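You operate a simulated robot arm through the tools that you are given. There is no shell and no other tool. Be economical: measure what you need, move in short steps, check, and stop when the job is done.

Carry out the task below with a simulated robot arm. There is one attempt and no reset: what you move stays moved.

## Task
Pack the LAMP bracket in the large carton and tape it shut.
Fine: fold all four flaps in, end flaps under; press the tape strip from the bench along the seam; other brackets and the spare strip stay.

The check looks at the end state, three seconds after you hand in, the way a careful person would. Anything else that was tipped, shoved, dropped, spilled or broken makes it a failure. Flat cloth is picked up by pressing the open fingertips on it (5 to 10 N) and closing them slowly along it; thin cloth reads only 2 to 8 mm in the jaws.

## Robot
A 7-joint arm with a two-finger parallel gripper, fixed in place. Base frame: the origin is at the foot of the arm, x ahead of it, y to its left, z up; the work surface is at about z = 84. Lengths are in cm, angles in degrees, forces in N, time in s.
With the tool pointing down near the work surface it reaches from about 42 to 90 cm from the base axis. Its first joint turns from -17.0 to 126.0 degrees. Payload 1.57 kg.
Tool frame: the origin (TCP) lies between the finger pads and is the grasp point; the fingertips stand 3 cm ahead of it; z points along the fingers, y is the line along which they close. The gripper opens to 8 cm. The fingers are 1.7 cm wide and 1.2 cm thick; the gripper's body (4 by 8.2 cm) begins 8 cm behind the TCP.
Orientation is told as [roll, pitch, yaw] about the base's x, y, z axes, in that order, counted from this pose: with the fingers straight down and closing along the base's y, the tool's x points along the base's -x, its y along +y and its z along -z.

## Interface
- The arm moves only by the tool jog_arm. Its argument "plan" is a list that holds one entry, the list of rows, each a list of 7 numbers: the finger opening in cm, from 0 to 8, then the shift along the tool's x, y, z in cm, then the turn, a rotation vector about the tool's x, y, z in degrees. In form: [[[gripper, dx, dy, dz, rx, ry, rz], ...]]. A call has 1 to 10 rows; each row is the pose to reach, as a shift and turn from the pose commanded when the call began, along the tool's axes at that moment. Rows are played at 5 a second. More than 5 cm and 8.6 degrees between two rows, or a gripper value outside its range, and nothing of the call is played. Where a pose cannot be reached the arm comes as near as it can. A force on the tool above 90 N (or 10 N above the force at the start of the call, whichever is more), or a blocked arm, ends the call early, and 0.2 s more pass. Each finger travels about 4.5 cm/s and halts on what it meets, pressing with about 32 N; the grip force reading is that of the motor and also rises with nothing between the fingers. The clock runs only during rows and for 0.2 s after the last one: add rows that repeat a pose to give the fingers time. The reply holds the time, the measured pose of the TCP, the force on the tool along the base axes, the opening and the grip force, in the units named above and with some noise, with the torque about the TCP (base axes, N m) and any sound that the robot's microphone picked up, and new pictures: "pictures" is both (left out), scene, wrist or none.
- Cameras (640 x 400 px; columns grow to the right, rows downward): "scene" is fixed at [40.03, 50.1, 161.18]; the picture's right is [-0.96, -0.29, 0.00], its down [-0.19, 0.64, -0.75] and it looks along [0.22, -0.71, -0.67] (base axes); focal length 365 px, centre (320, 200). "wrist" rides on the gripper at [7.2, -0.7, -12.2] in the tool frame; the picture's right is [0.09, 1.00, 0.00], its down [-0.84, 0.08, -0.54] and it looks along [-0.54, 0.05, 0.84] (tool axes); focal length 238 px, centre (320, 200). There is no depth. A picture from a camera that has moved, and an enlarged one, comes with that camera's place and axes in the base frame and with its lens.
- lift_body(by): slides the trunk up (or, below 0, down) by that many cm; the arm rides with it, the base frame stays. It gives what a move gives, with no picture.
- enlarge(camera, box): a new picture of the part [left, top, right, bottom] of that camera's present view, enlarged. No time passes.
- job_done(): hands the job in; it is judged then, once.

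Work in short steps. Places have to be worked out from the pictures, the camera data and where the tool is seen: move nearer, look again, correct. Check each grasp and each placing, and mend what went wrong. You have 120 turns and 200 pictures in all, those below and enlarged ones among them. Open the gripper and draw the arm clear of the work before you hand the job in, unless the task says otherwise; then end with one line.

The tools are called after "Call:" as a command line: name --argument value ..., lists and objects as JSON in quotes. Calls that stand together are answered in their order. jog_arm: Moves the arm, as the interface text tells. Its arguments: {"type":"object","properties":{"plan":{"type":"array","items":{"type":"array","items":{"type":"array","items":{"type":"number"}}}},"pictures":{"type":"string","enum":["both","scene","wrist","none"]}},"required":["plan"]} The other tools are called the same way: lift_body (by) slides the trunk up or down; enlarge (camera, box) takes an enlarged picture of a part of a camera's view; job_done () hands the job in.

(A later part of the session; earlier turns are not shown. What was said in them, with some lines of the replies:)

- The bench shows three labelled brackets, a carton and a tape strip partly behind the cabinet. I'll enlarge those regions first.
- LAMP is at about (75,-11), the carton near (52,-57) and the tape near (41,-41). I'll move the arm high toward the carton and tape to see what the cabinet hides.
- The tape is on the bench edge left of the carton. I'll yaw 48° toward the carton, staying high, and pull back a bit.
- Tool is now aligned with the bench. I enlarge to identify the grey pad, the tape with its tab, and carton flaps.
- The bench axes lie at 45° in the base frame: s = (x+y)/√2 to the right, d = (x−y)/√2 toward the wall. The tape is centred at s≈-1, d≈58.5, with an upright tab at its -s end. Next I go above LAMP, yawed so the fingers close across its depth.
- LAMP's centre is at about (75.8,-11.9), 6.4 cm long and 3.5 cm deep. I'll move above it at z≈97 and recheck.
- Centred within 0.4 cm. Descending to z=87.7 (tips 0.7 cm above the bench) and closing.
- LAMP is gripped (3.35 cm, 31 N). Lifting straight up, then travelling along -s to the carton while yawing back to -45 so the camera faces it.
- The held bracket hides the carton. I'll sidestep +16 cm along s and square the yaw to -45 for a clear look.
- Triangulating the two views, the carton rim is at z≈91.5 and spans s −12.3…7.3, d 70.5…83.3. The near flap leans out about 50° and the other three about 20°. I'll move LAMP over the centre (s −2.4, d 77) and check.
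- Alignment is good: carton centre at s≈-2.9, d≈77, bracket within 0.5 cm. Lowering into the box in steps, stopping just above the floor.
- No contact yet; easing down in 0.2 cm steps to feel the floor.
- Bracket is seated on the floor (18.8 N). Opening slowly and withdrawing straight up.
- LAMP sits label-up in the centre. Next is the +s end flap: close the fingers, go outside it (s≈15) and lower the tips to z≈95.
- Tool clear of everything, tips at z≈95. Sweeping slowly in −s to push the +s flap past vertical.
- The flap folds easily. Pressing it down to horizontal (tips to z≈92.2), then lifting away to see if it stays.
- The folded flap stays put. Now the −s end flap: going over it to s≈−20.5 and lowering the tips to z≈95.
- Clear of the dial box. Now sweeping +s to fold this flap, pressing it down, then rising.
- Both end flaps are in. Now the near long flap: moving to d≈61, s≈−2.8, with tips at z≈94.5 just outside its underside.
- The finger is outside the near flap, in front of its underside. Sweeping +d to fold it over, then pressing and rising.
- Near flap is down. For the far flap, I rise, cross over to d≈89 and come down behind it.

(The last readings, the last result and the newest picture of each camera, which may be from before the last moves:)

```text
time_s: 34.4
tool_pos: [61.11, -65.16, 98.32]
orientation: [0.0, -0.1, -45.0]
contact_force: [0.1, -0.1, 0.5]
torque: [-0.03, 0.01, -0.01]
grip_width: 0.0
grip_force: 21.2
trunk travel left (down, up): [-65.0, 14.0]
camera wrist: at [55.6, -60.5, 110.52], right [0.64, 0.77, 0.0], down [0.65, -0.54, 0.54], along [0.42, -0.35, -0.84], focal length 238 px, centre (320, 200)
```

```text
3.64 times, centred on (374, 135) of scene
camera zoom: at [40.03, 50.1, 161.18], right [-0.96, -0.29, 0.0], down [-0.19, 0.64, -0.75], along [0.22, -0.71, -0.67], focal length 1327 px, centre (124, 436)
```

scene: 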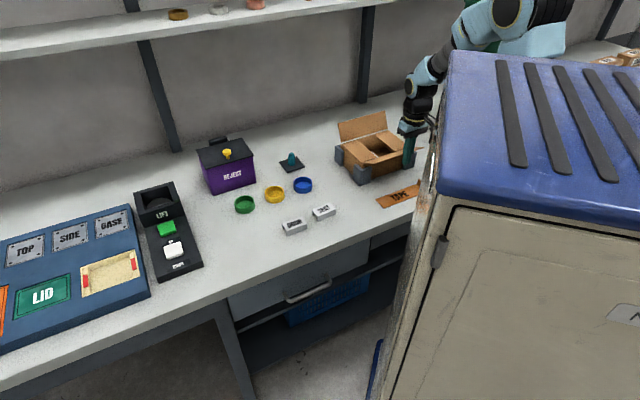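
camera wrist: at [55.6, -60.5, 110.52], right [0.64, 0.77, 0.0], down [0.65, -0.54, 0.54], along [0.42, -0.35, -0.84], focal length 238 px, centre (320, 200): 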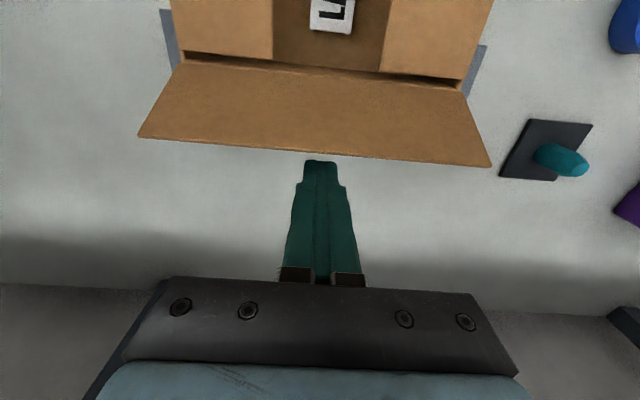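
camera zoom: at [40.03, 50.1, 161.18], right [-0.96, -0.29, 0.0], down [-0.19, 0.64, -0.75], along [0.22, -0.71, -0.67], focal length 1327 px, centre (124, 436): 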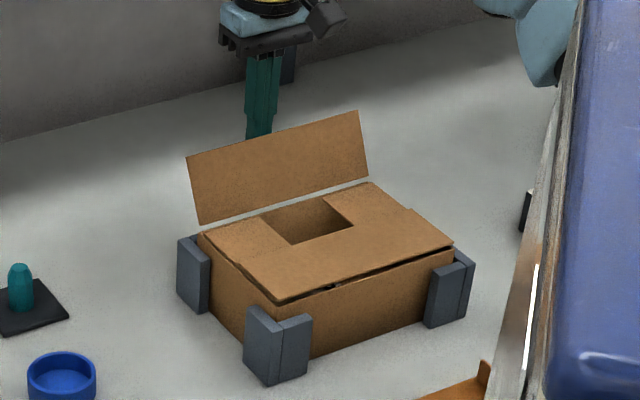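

Tool is behind the far flap. Sweeping −d to fold it, then pressing down near the seam.

Call:
jog_arm --plan '[[[0, 2.5, 0, 0, 0, 0, 0], [0, 4.5, 0, 0, 0, 0, 0], [0, 6.5, 0, 0, 0, 0, 0], [0, 8.5, 0, 0, 0, 0, 0], [0, 9.5, 0, 1, 0, 0, 0], [0, 10, 0, 2, 0, 0, 0], [0, 10.3, 0, 2.9, 0, 0, 0], [0, 10.3, 0, 2.9, 0, 0, 0], [0, 10.3, 0, -2, 0, 0, 0], [0, 10.3, 0, -6, 0, 0, 0]]]' --pictures "wrist"

Call:
enlarge --camera "scene" --box '[310, 80, 438, 190]'

```text
time_s: 36.6
tool_pos: [53.76, -57.79, 104.44]
orientation: [0.1, 0.2, -45.0]
contact_force: [0.2, 0.0, -0.4]
torque: [0.04, 0.01, -0.01]
grip_width: 0.0
grip_force: 21.0
trunk travel left (down, up): [-65.0, 14.0]
camera wrist: at [48.28, -53.23, 116.69], right [0.64, 0.77, 0.0], down [0.65, -0.54, 0.54], along [0.42, -0.35, -0.84], focal length 238 px, centre (320, 200)
```

wrist: 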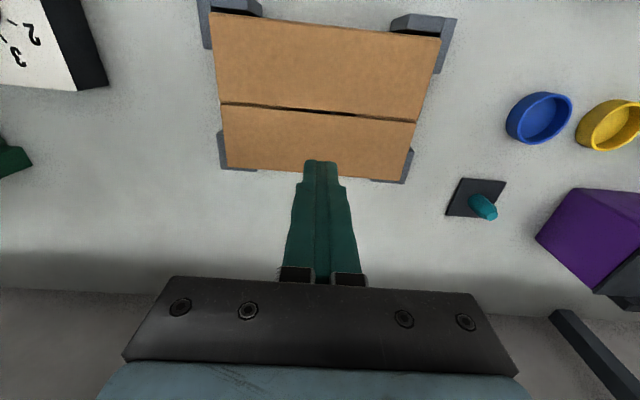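

```text
3.64 times, centred on (374, 135) of scene
camera zoom: at [40.03, 50.1, 161.18], right [-0.96, -0.29, 0.0], down [-0.19, 0.64, -0.75], along [0.22, -0.71, -0.67], focal length 1327 px, centre (124, 436)
```

zoom: 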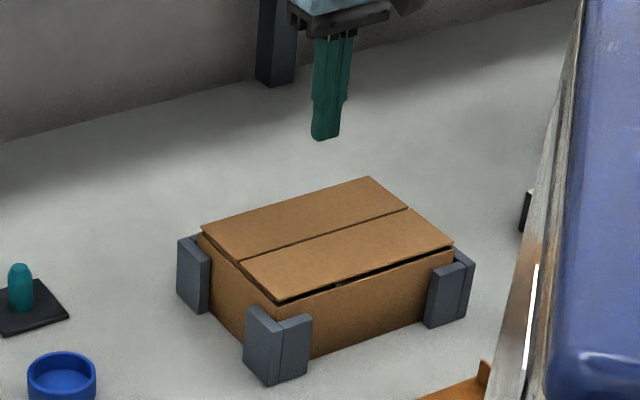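

Carton closed; the seam is at d≈77.4, s −12.7…6.9, top z≈92. Now over to the tape, looking closely at its tab.

Call:
jog_arm --plan '[[[0, 4, -1.3, 0, 0, 0, 0], [2, 8, -2.6, 0, 0, 0, 0], [4, 12, -3.9, 0, 0, 0, 0], [4, 16, -5.2, 0, 0, 0, 0], [4, 20.4, -6.4, 0, 0, 0, 0], [4, 20.4, -6.4, 4, 0, 0, 0], [4, 20.4, -6.4, 4, 0, 0, 0]]]'

Call:
enlarge --camera "wrist" --box '[240, 60, 480, 210]'

Call:
enlarge --camera "scene" --box '[350, 150, 446, 220]'

```text
time_s: 38.2
tool_pos: [34.84, -47.93, 100.32]
orientation: [-0.1, 0.0, -45.1]
contact_force: [-0.1, -0.3, 0.2]
torque: [-0.01, -0.01, -0.01]
grip_width: 3.96
grip_force: 0.0
trunk travel left (down, up): [-65.0, 14.0]
camera wrist: at [29.32, -43.25, 112.49], right [0.64, 0.77, 0.0], down [0.65, -0.54, 0.54], along [0.42, -0.35, -0.84], focal length 238 px, centre (320, 200)
```

scene: 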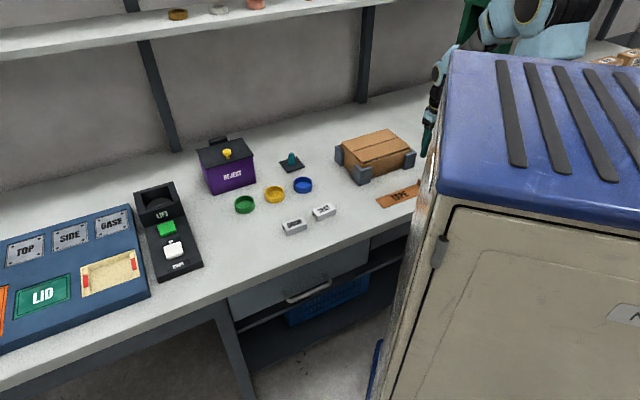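
wrist: 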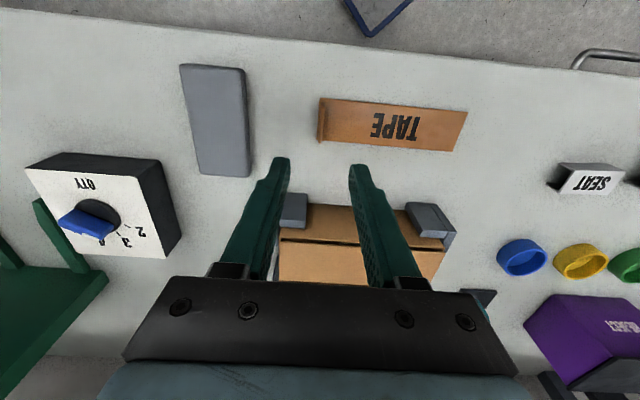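

```text
2.67 times, centred on (360, 135) of wrist
camera zoom: at [29.32, -43.25, 112.49], right [0.64, 0.77, 0.0], down [0.65, -0.54, 0.54], along [0.42, -0.35, -0.84], focal length 636 px, centre (213, 373)
```

zoom: 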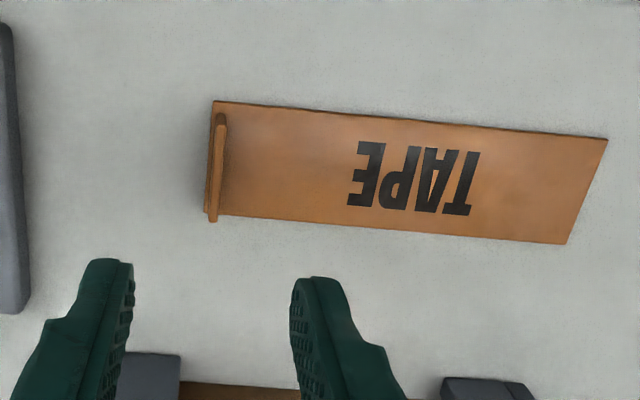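

```text
5.71 times, centred on (398, 185) of scene
camera zoom: at [40.03, 50.1, 161.18], right [-0.96, -0.29, 0.0], down [-0.19, 0.64, -0.75], along [0.22, -0.71, -0.67], focal length 2085 px, centre (-126, 286)
```

zoom: 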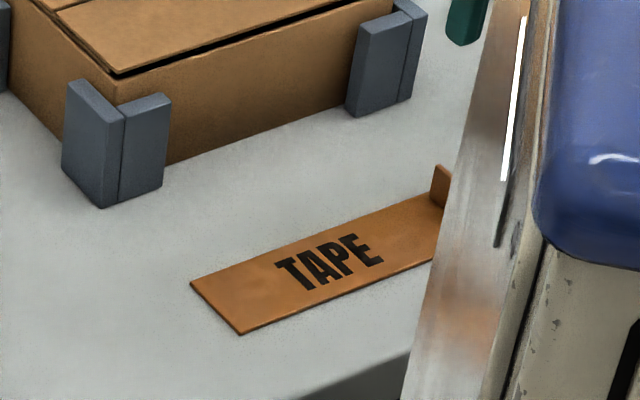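

The tool is centred over the tab (s≈−9.3, d≈58.5). Descending to z≈87.6 and closing on the tab.

Call:
jog_arm --plan '[[[4, 0, 0.05, 4, 0, 0, 0], [4, 0, 0.05, 8, 0, 0, 0], [4, 0, 0.05, 11, 0, 0, 0], [4, 0, 0.05, 12.6, 0, 0, 0], [3, 0, 0.05, 12.6, 0, 0, 0], [2, 0, 0.05, 12.6, 0, 0, 0], [1, 0, 0.05, 12.6, 0, 0, 0], [0, 0, 0.05, 12.6, 0, 0, 0], [0, 0, 0.05, 12.6, 0, 0, 0]]]' --pictures "wrist"

Call:
enlarge --camera "wrist" --box '[240, 60, 480, 210]'

```text
time_s: 40.2
tool_pos: [34.9, -48.05, 87.61]
orientation: [0.0, 0.0, -45.1]
contact_force: [0.7, -0.4, 1.6]
torque: [-0.02, 0.01, 0.0]
grip_width: 0.25
grip_force: 23.5
trunk travel left (down, up): [-65.0, 14.0]
camera wrist: at [29.37, -43.21, 99.87], right [0.64, 0.77, 0.0], down [0.65, -0.54, 0.54], along [0.42, -0.35, -0.84], focal length 238 px, centre (320, 200)
```

wrist: 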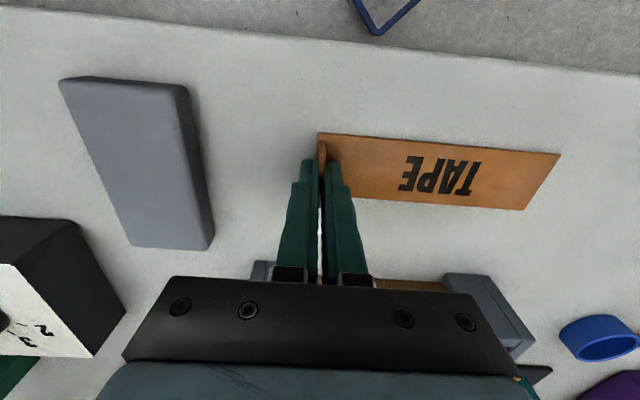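

```text
2.67 times, centred on (360, 135) of wrist
camera zoom: at [29.37, -43.21, 99.87], right [0.64, 0.77, 0.0], down [0.65, -0.54, 0.54], along [0.42, -0.35, -0.84], focal length 636 px, centre (213, 373)
```

zoom: 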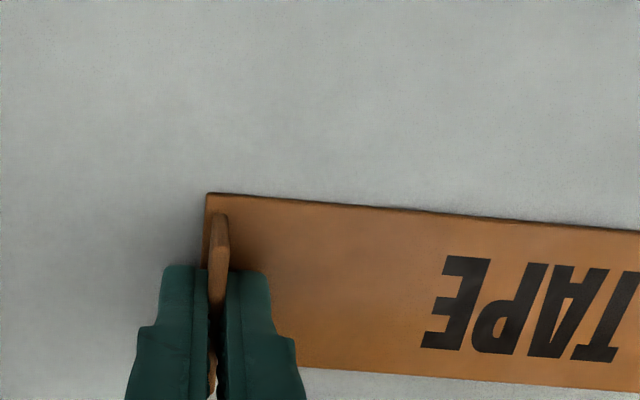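

Tab is gripped (0.25 cm). Lifting slowly a few centimetres to see how the strip hangs.

Call:
jog_arm --plan '[[[0, 0, 0, -1, 0, 0, 0], [0, 0, 0, -2.5, 0, 0, 0], [0, 0, 0, -4, 0, 0, 0], [0, 0, 0, -6, 0, 0, 0], [0, 0, 0, -6, 0, 0, 0]]]'

Call:
enlarge --camera "scene" --box '[350, 150, 446, 220]'

```text
time_s: 41.4
tool_pos: [34.86, -47.79, 93.58]
orientation: [0.0, -0.1, -45.0]
contact_force: [0.6, 0.3, -0.7]
torque: [0.01, 0.03, 0.0]
grip_width: 0.23
grip_force: 23.6
trunk travel left (down, up): [-65.0, 14.0]
camera wrist: at [29.32, -43.17, 105.81], right [0.64, 0.77, 0.0], down [0.65, -0.54, 0.54], along [0.42, -0.35, -0.84], focal length 238 px, centre (320, 200)
```

scene: 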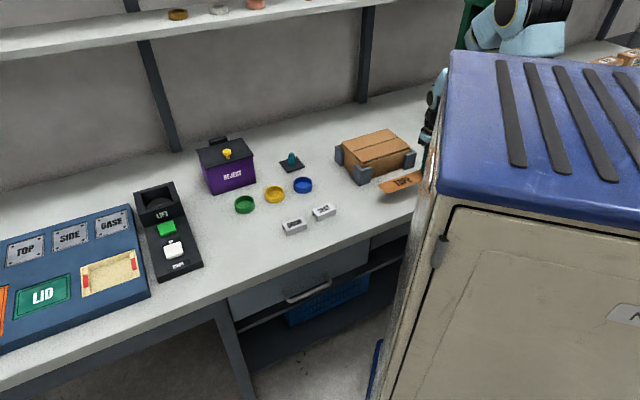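
wrist: 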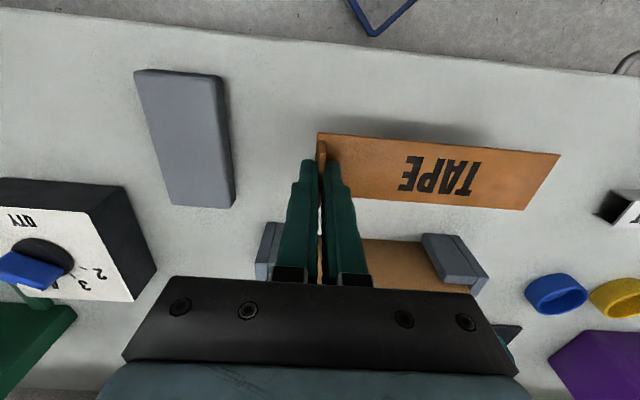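

```text
5.71 times, centred on (398, 185) of scene
camera zoom: at [40.03, 50.1, 161.18], right [-0.96, -0.29, 0.0], down [-0.19, 0.64, -0.75], along [0.22, -0.71, -0.67], focal length 2085 px, centre (-126, 286)
```

zoom: 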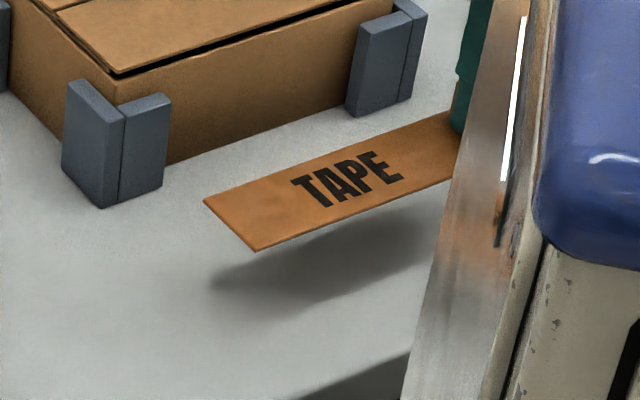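

The strip is rigid and held level. Raising, moving over the seam (d 77.4, tab at s −11.4), then checking above the carton.

Call:
jog_arm --plan '[[[0, 0, 0, -4, 0, 0, 0], [0, 0, 0, -8, 0, 0, 0], [0, -4, -0.5, -9, 0, 0, 0], [0, -8, -1, -9, 0, 0, 0], [0, -12, -1.5, -9, 0, 0, 0], [0, -16, -2, -9, 0, 0, 0], [0, -18.85, -2.2, -9, 0, 0, 0], [0, -18.85, -2.2, -7, 0, 0, 0], [0, -18.85, -2.2, -5, 0, 0, 0], [0, -18.85, -2.2, -5, 0, 0, 0]]]'

Call:
enlarge --camera "scene" --box '[320, 100, 432, 190]'

Call:
enlarge --camera "wrist" --box '[250, 60, 570, 260]'

```text
time_s: 43.6
tool_pos: [46.42, -62.75, 98.82]
orientation: [0.0, 0.0, -45.0]
contact_force: [0.2, -0.6, -0.7]
torque: [0.01, 0.0, 0.01]
grip_width: 0.24
grip_force: 24.3
trunk travel left (down, up): [-65.0, 14.0]
camera wrist: at [40.97, -58.05, 111.03], right [0.64, 0.77, 0.0], down [0.65, -0.54, 0.54], along [0.42, -0.35, -0.84], focal length 238 px, centre (320, 200)
```

scene: 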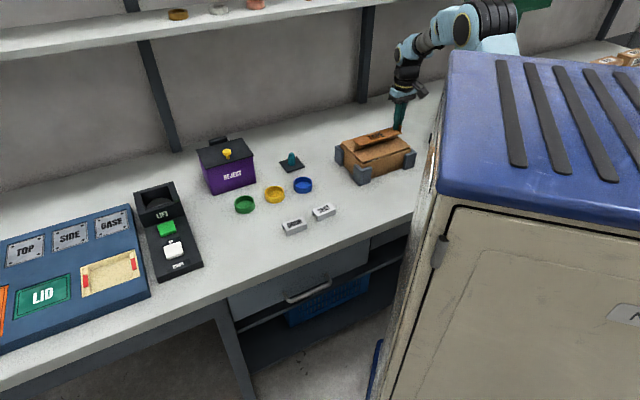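
wrist: 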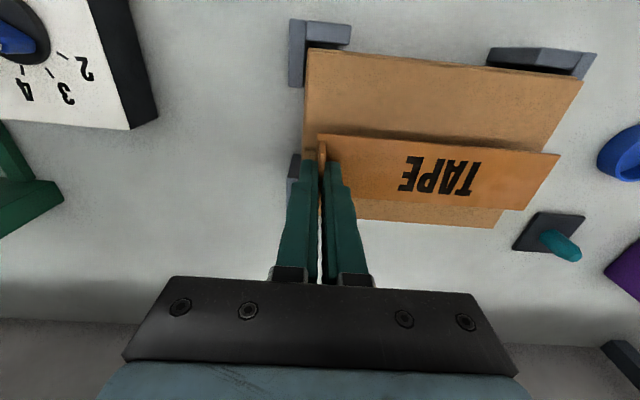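

```text
4.44 times, centred on (376, 145) of scene
camera zoom: at [40.03, 50.1, 161.18], right [-0.96, -0.29, 0.0], down [-0.19, 0.64, -0.75], along [0.22, -0.71, -0.67], focal length 1622 px, centre (71, 444)
```

zoom: 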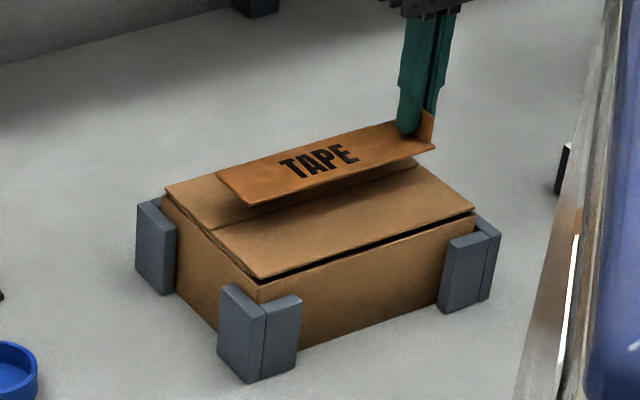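

```text
2.00 times, centred on (410, 160) of wrist
camera zoom: at [40.97, -58.05, 111.03], right [0.64, 0.77, 0.0], down [0.65, -0.54, 0.54], along [0.42, -0.35, -0.84], focal length 477 px, centre (140, 280)
```

zoom: 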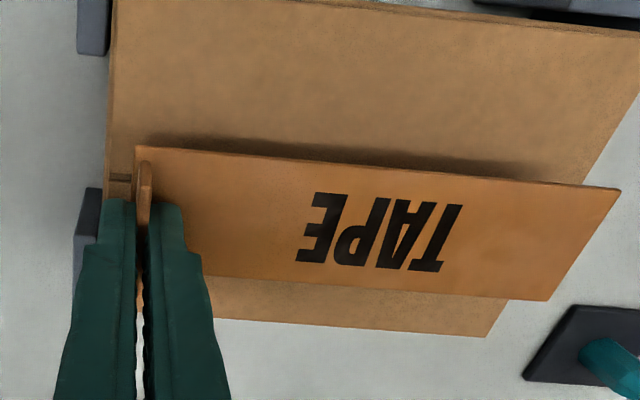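

The strip is centred over the seam (77.2 vs 77.4). Lowering gently toward contact at around TCP z≈95.6.

Call:
jog_arm --plan '[[[0, -0.2, 0, 1.2, 0, 0, 0], [0, -0.2, 0, 2, 0, 0, 0], [0, -0.2, 0, 2.4, 0, 0, 0], [0, -0.2, 0, 2.7, 0, 0, 0], [0, -0.2, 0, 2.7, 0, 0, 0]]]'

Call:
enlarge --camera "scene" --box '[320, 100, 432, 190]'

```text
time_s: 44.8
tool_pos: [46.63, -62.83, 95.98]
orientation: [-0.1, 0.1, -45.1]
contact_force: [0.4, -0.7, -0.3]
torque: [-0.01, 0.03, -0.01]
grip_width: 0.24
grip_force: 24.1
trunk travel left (down, up): [-65.0, 14.0]
camera wrist: at [41.1, -58.15, 108.27], right [0.64, 0.77, 0.0], down [0.65, -0.54, 0.54], along [0.42, -0.35, -0.84], focal length 238 px, centre (320, 200)
```

scene: 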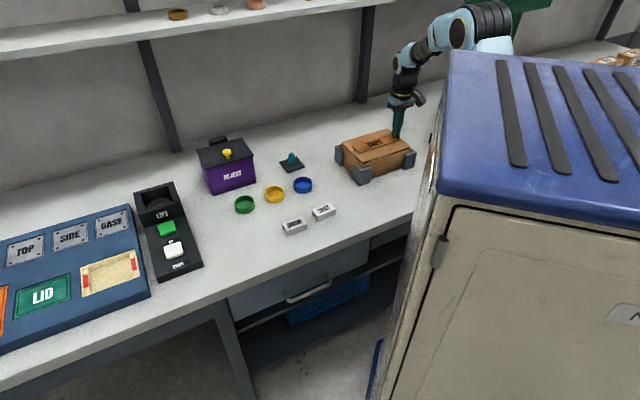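
wrist: 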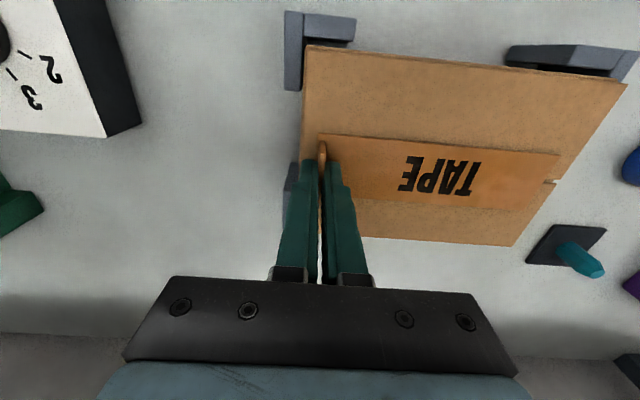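

```text
4.44 times, centred on (376, 145) of scene
camera zoom: at [40.03, 50.1, 161.18], right [-0.96, -0.29, 0.0], down [-0.19, 0.64, -0.75], along [0.22, -0.71, -0.67], focal length 1622 px, centre (71, 444)
```

zoom: 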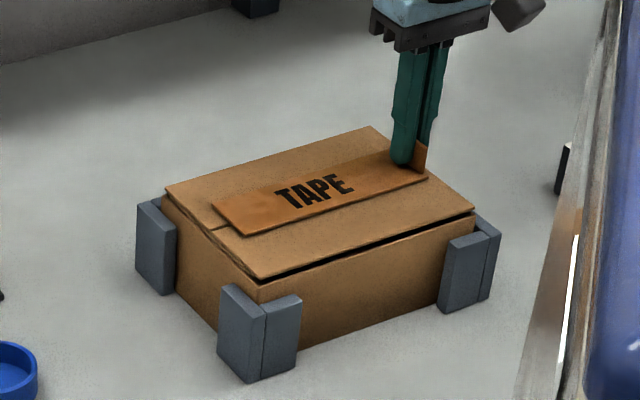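

Nearly touching, and the seam end lines up with the strip's middle. Continuing down in small steps.

Call:
jog_arm --plan '[[[0, 0, 0, 0.15, 0, 0, 0], [0, 0, 0, 0.3, 0, 0, 0], [0, 0, 0, 0.3, 0, 0, 0]]]' --pictures "none"

```text
time_s: 45.6
tool_pos: [46.66, -62.87, 95.72]
orientation: [0.1, -0.1, -45.1]
contact_force: [-1.3, 2.0, 8.9]
torque: [0.07, 0.02, 0.0]
grip_width: 0.26
grip_force: 23.9
trunk travel left (down, up): [-65.0, 14.0]
```

In contact (8.9 N). Opening the fingers and lifting clear, then checking the strip.

Call:
jog_arm --plan '[[[0.8, 0, 0, 0, 0, 0, 0], [1.6, 0, 0, 0, 0, 0, 0], [2.4, 0, 0, 0, 0, 0, 0], [2.4, 0, 0, -2, 0, 0, 0], [2.4, 0, 0, -5, 0, 0, 0], [2.4, 0, 0, -9, 0, 0, 0], [2.4, 0, 0, -9, 0, 0, 0]]]' --pictures "wrist"

Call:
enlarge --camera "scene" --box '[320, 100, 432, 190]'

```text
time_s: 47.2
tool_pos: [46.61, -62.85, 104.87]
orientation: [0.1, -0.1, -45.0]
contact_force: [0.4, 0.7, -0.4]
torque: [-0.01, -0.01, 0.01]
grip_width: 2.41
grip_force: 0.0
trunk travel left (down, up): [-65.0, 14.0]
camera wrist: at [41.15, -58.18, 117.14], right [0.64, 0.77, 0.0], down [0.65, -0.54, 0.54], along [0.42, -0.35, -0.84], focal length 238 px, centre (320, 200)
```

wrist: 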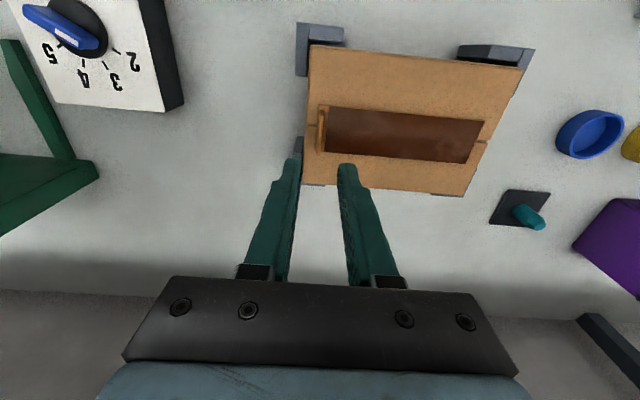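

```text
4.44 times, centred on (376, 145) of scene
camera zoom: at [40.03, 50.1, 161.18], right [-0.96, -0.29, 0.0], down [-0.19, 0.64, -0.75], along [0.22, -0.71, -0.67], focal length 1622 px, centre (71, 444)
```

zoom: 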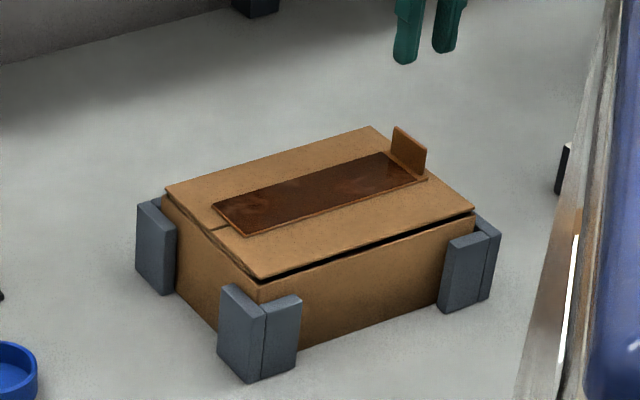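

The strip has stuck along the seam (its surface changed). I'll press it down along its length with closed fingertips, with light vertical presses starting at the +s end.

Call:
jog_arm --plan '[[[1, 0, 4.5, 0, 0, 0, 0], [0, 0, 9, 0, 0, 0, 0], [0, 0, 13, 1, 0, 0, 0], [0, 0, 15.3, 4, 0, 0, 0], [0, 0, 15.3, 7.5, 0, 0, 0], [0, 0, 15.3, 9, 0, 0, 0], [0, 0, 15.3, 9.4, 0, 0, 0], [0, 0, 15.3, 9.6, 0, 0, 0], [0, 0, 15.3, 9.6, 0, 0, 0]]]' --pictures "none"

```text
time_s: 49.2
tool_pos: [57.45, -52.06, 95.32]
orientation: [0.0, -0.1, -45.0]
contact_force: [-1.0, 4.1, 24.7]
torque: [0.15, 0.05, -0.08]
grip_width: 0.01
grip_force: 20.8
trunk travel left (down, up): [-65.0, 14.0]
```

Firm press there (25 N). Repeating at three more points toward the tab, slightly lighter.

Call:
jog_arm --plan '[[[0, 0, 0, -0.8, 0, 0, 0], [0, 0, -4.2, -0.8, 0, 0, 0], [0, 0, -4.2, 0, 0, 0, 0], [0, 0, -4.2, -0.8, 0, 0, 0], [0, 0, -8.4, -0.8, 0, 0, 0], [0, 0, -8.4, 0, 0, 0, 0], [0, 0, -8.4, -0.8, 0, 0, 0], [0, 0, -12, -0.8, 0, 0, 0], [0, 0, -12, 0, 0, 0, 0], [0, 0, -12, 0, 0, 0, 0]]]' --pictures "none"

```text
time_s: 51.4
tool_pos: [49.02, -60.54, 95.4]
orientation: [0.1, -0.1, -45.0]
contact_force: [1.5, 3.6, 24.2]
torque: [0.11, -0.03, 0.05]
grip_width: 0.01
grip_force: 21.5
trunk travel left (down, up): [-65.0, 14.0]
```

Pressed along the full length. Rising and drawing the arm clear, then inspecting.

Call:
jog_arm --plan '[[[0, 0, 0, -1, 0, 0, 0], [0, 0, 0, -5, 0, 0, 0], [2, 0, 0, -9.5, 0, 0, 0], [4, 0, 0, -14, 0, 0, 0], [6, 0, 0, -18.5, 0, 0, 0], [8, 4, 1.5, -20, 0, 0, 0], [8, 8, 3, -20, 0, 0, 0], [8, 12, 4, -20, 0, 0, 0], [8, 16, 4, -20, 0, 0, 0], [8, 20, 4, -20, 0, 0, 0]]]'

Call:
enlarge --camera "scene" --box '[320, 100, 432, 190]'

Call:
enlarge --camera "wrist" --box '[220, 120, 420, 290]'

```text
time_s: 53.6
tool_pos: [37.93, -43.74, 114.88]
orientation: [0.0, 0.1, -45.1]
contact_force: [-0.1, -0.3, -0.2]
torque: [0.03, 0.06, 0.02]
grip_width: 8.0
grip_force: 0.0
trunk travel left (down, up): [-65.0, 14.0]
camera wrist: at [32.39, -38.99, 127.21], right [0.64, 0.77, 0.0], down [0.65, -0.54, 0.54], along [0.42, -0.35, -0.84], focal length 238 px, centre (320, 200)
```

scene: 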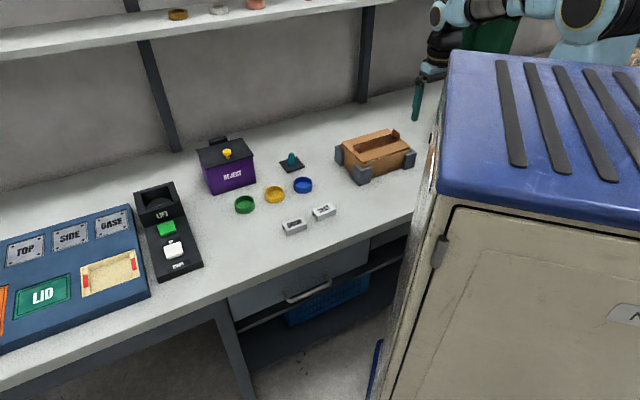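
wrist: 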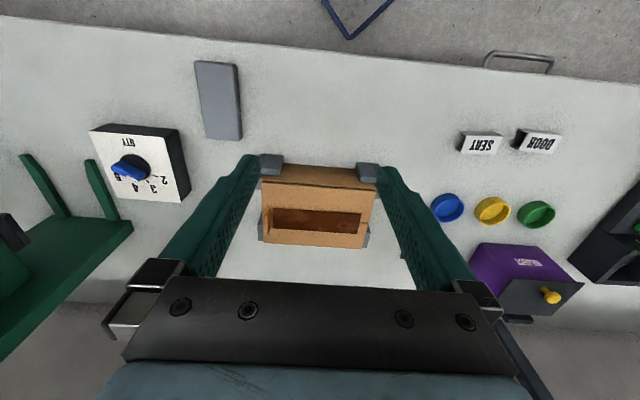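

```text
4.44 times, centred on (376, 145) of scene
camera zoom: at [40.03, 50.1, 161.18], right [-0.96, -0.29, 0.0], down [-0.19, 0.64, -0.75], along [0.22, -0.71, -0.67], focal length 1622 px, centre (71, 444)
```

zoom: 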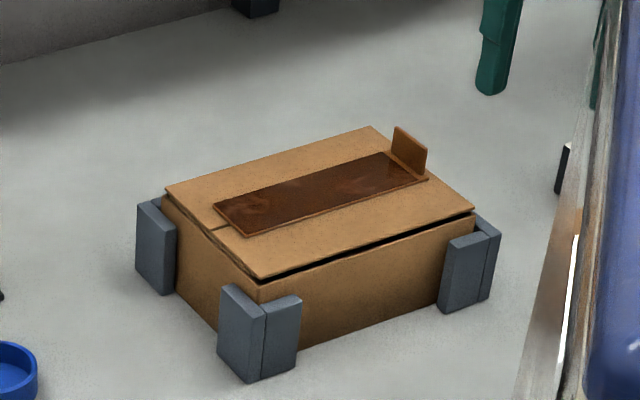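

```text
2.35 times, centred on (320, 205) of wrist
camera zoom: at [32.39, -38.99, 127.21], right [0.64, 0.77, 0.0], down [0.65, -0.54, 0.54], along [0.42, -0.35, -0.84], focal length 561 px, centre (320, 188)
```

zoom: 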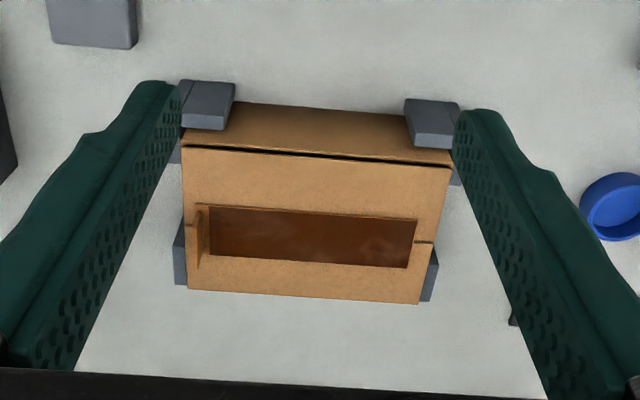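

The carton is shut, end flaps under, with the strip stuck along the seam. DOOR and SEAT are untouched and the arm is clear with the gripper open. Handing in.

Call:
job_done

```text
The job is handed in.
```

I packed the LAMP bracket in the carton, folded all four flaps with the end flaps under, and pressed the TAPE strip along the seam. The other brackets were left where they were; I didn't touch any spare strip, but I never clearly saw one.
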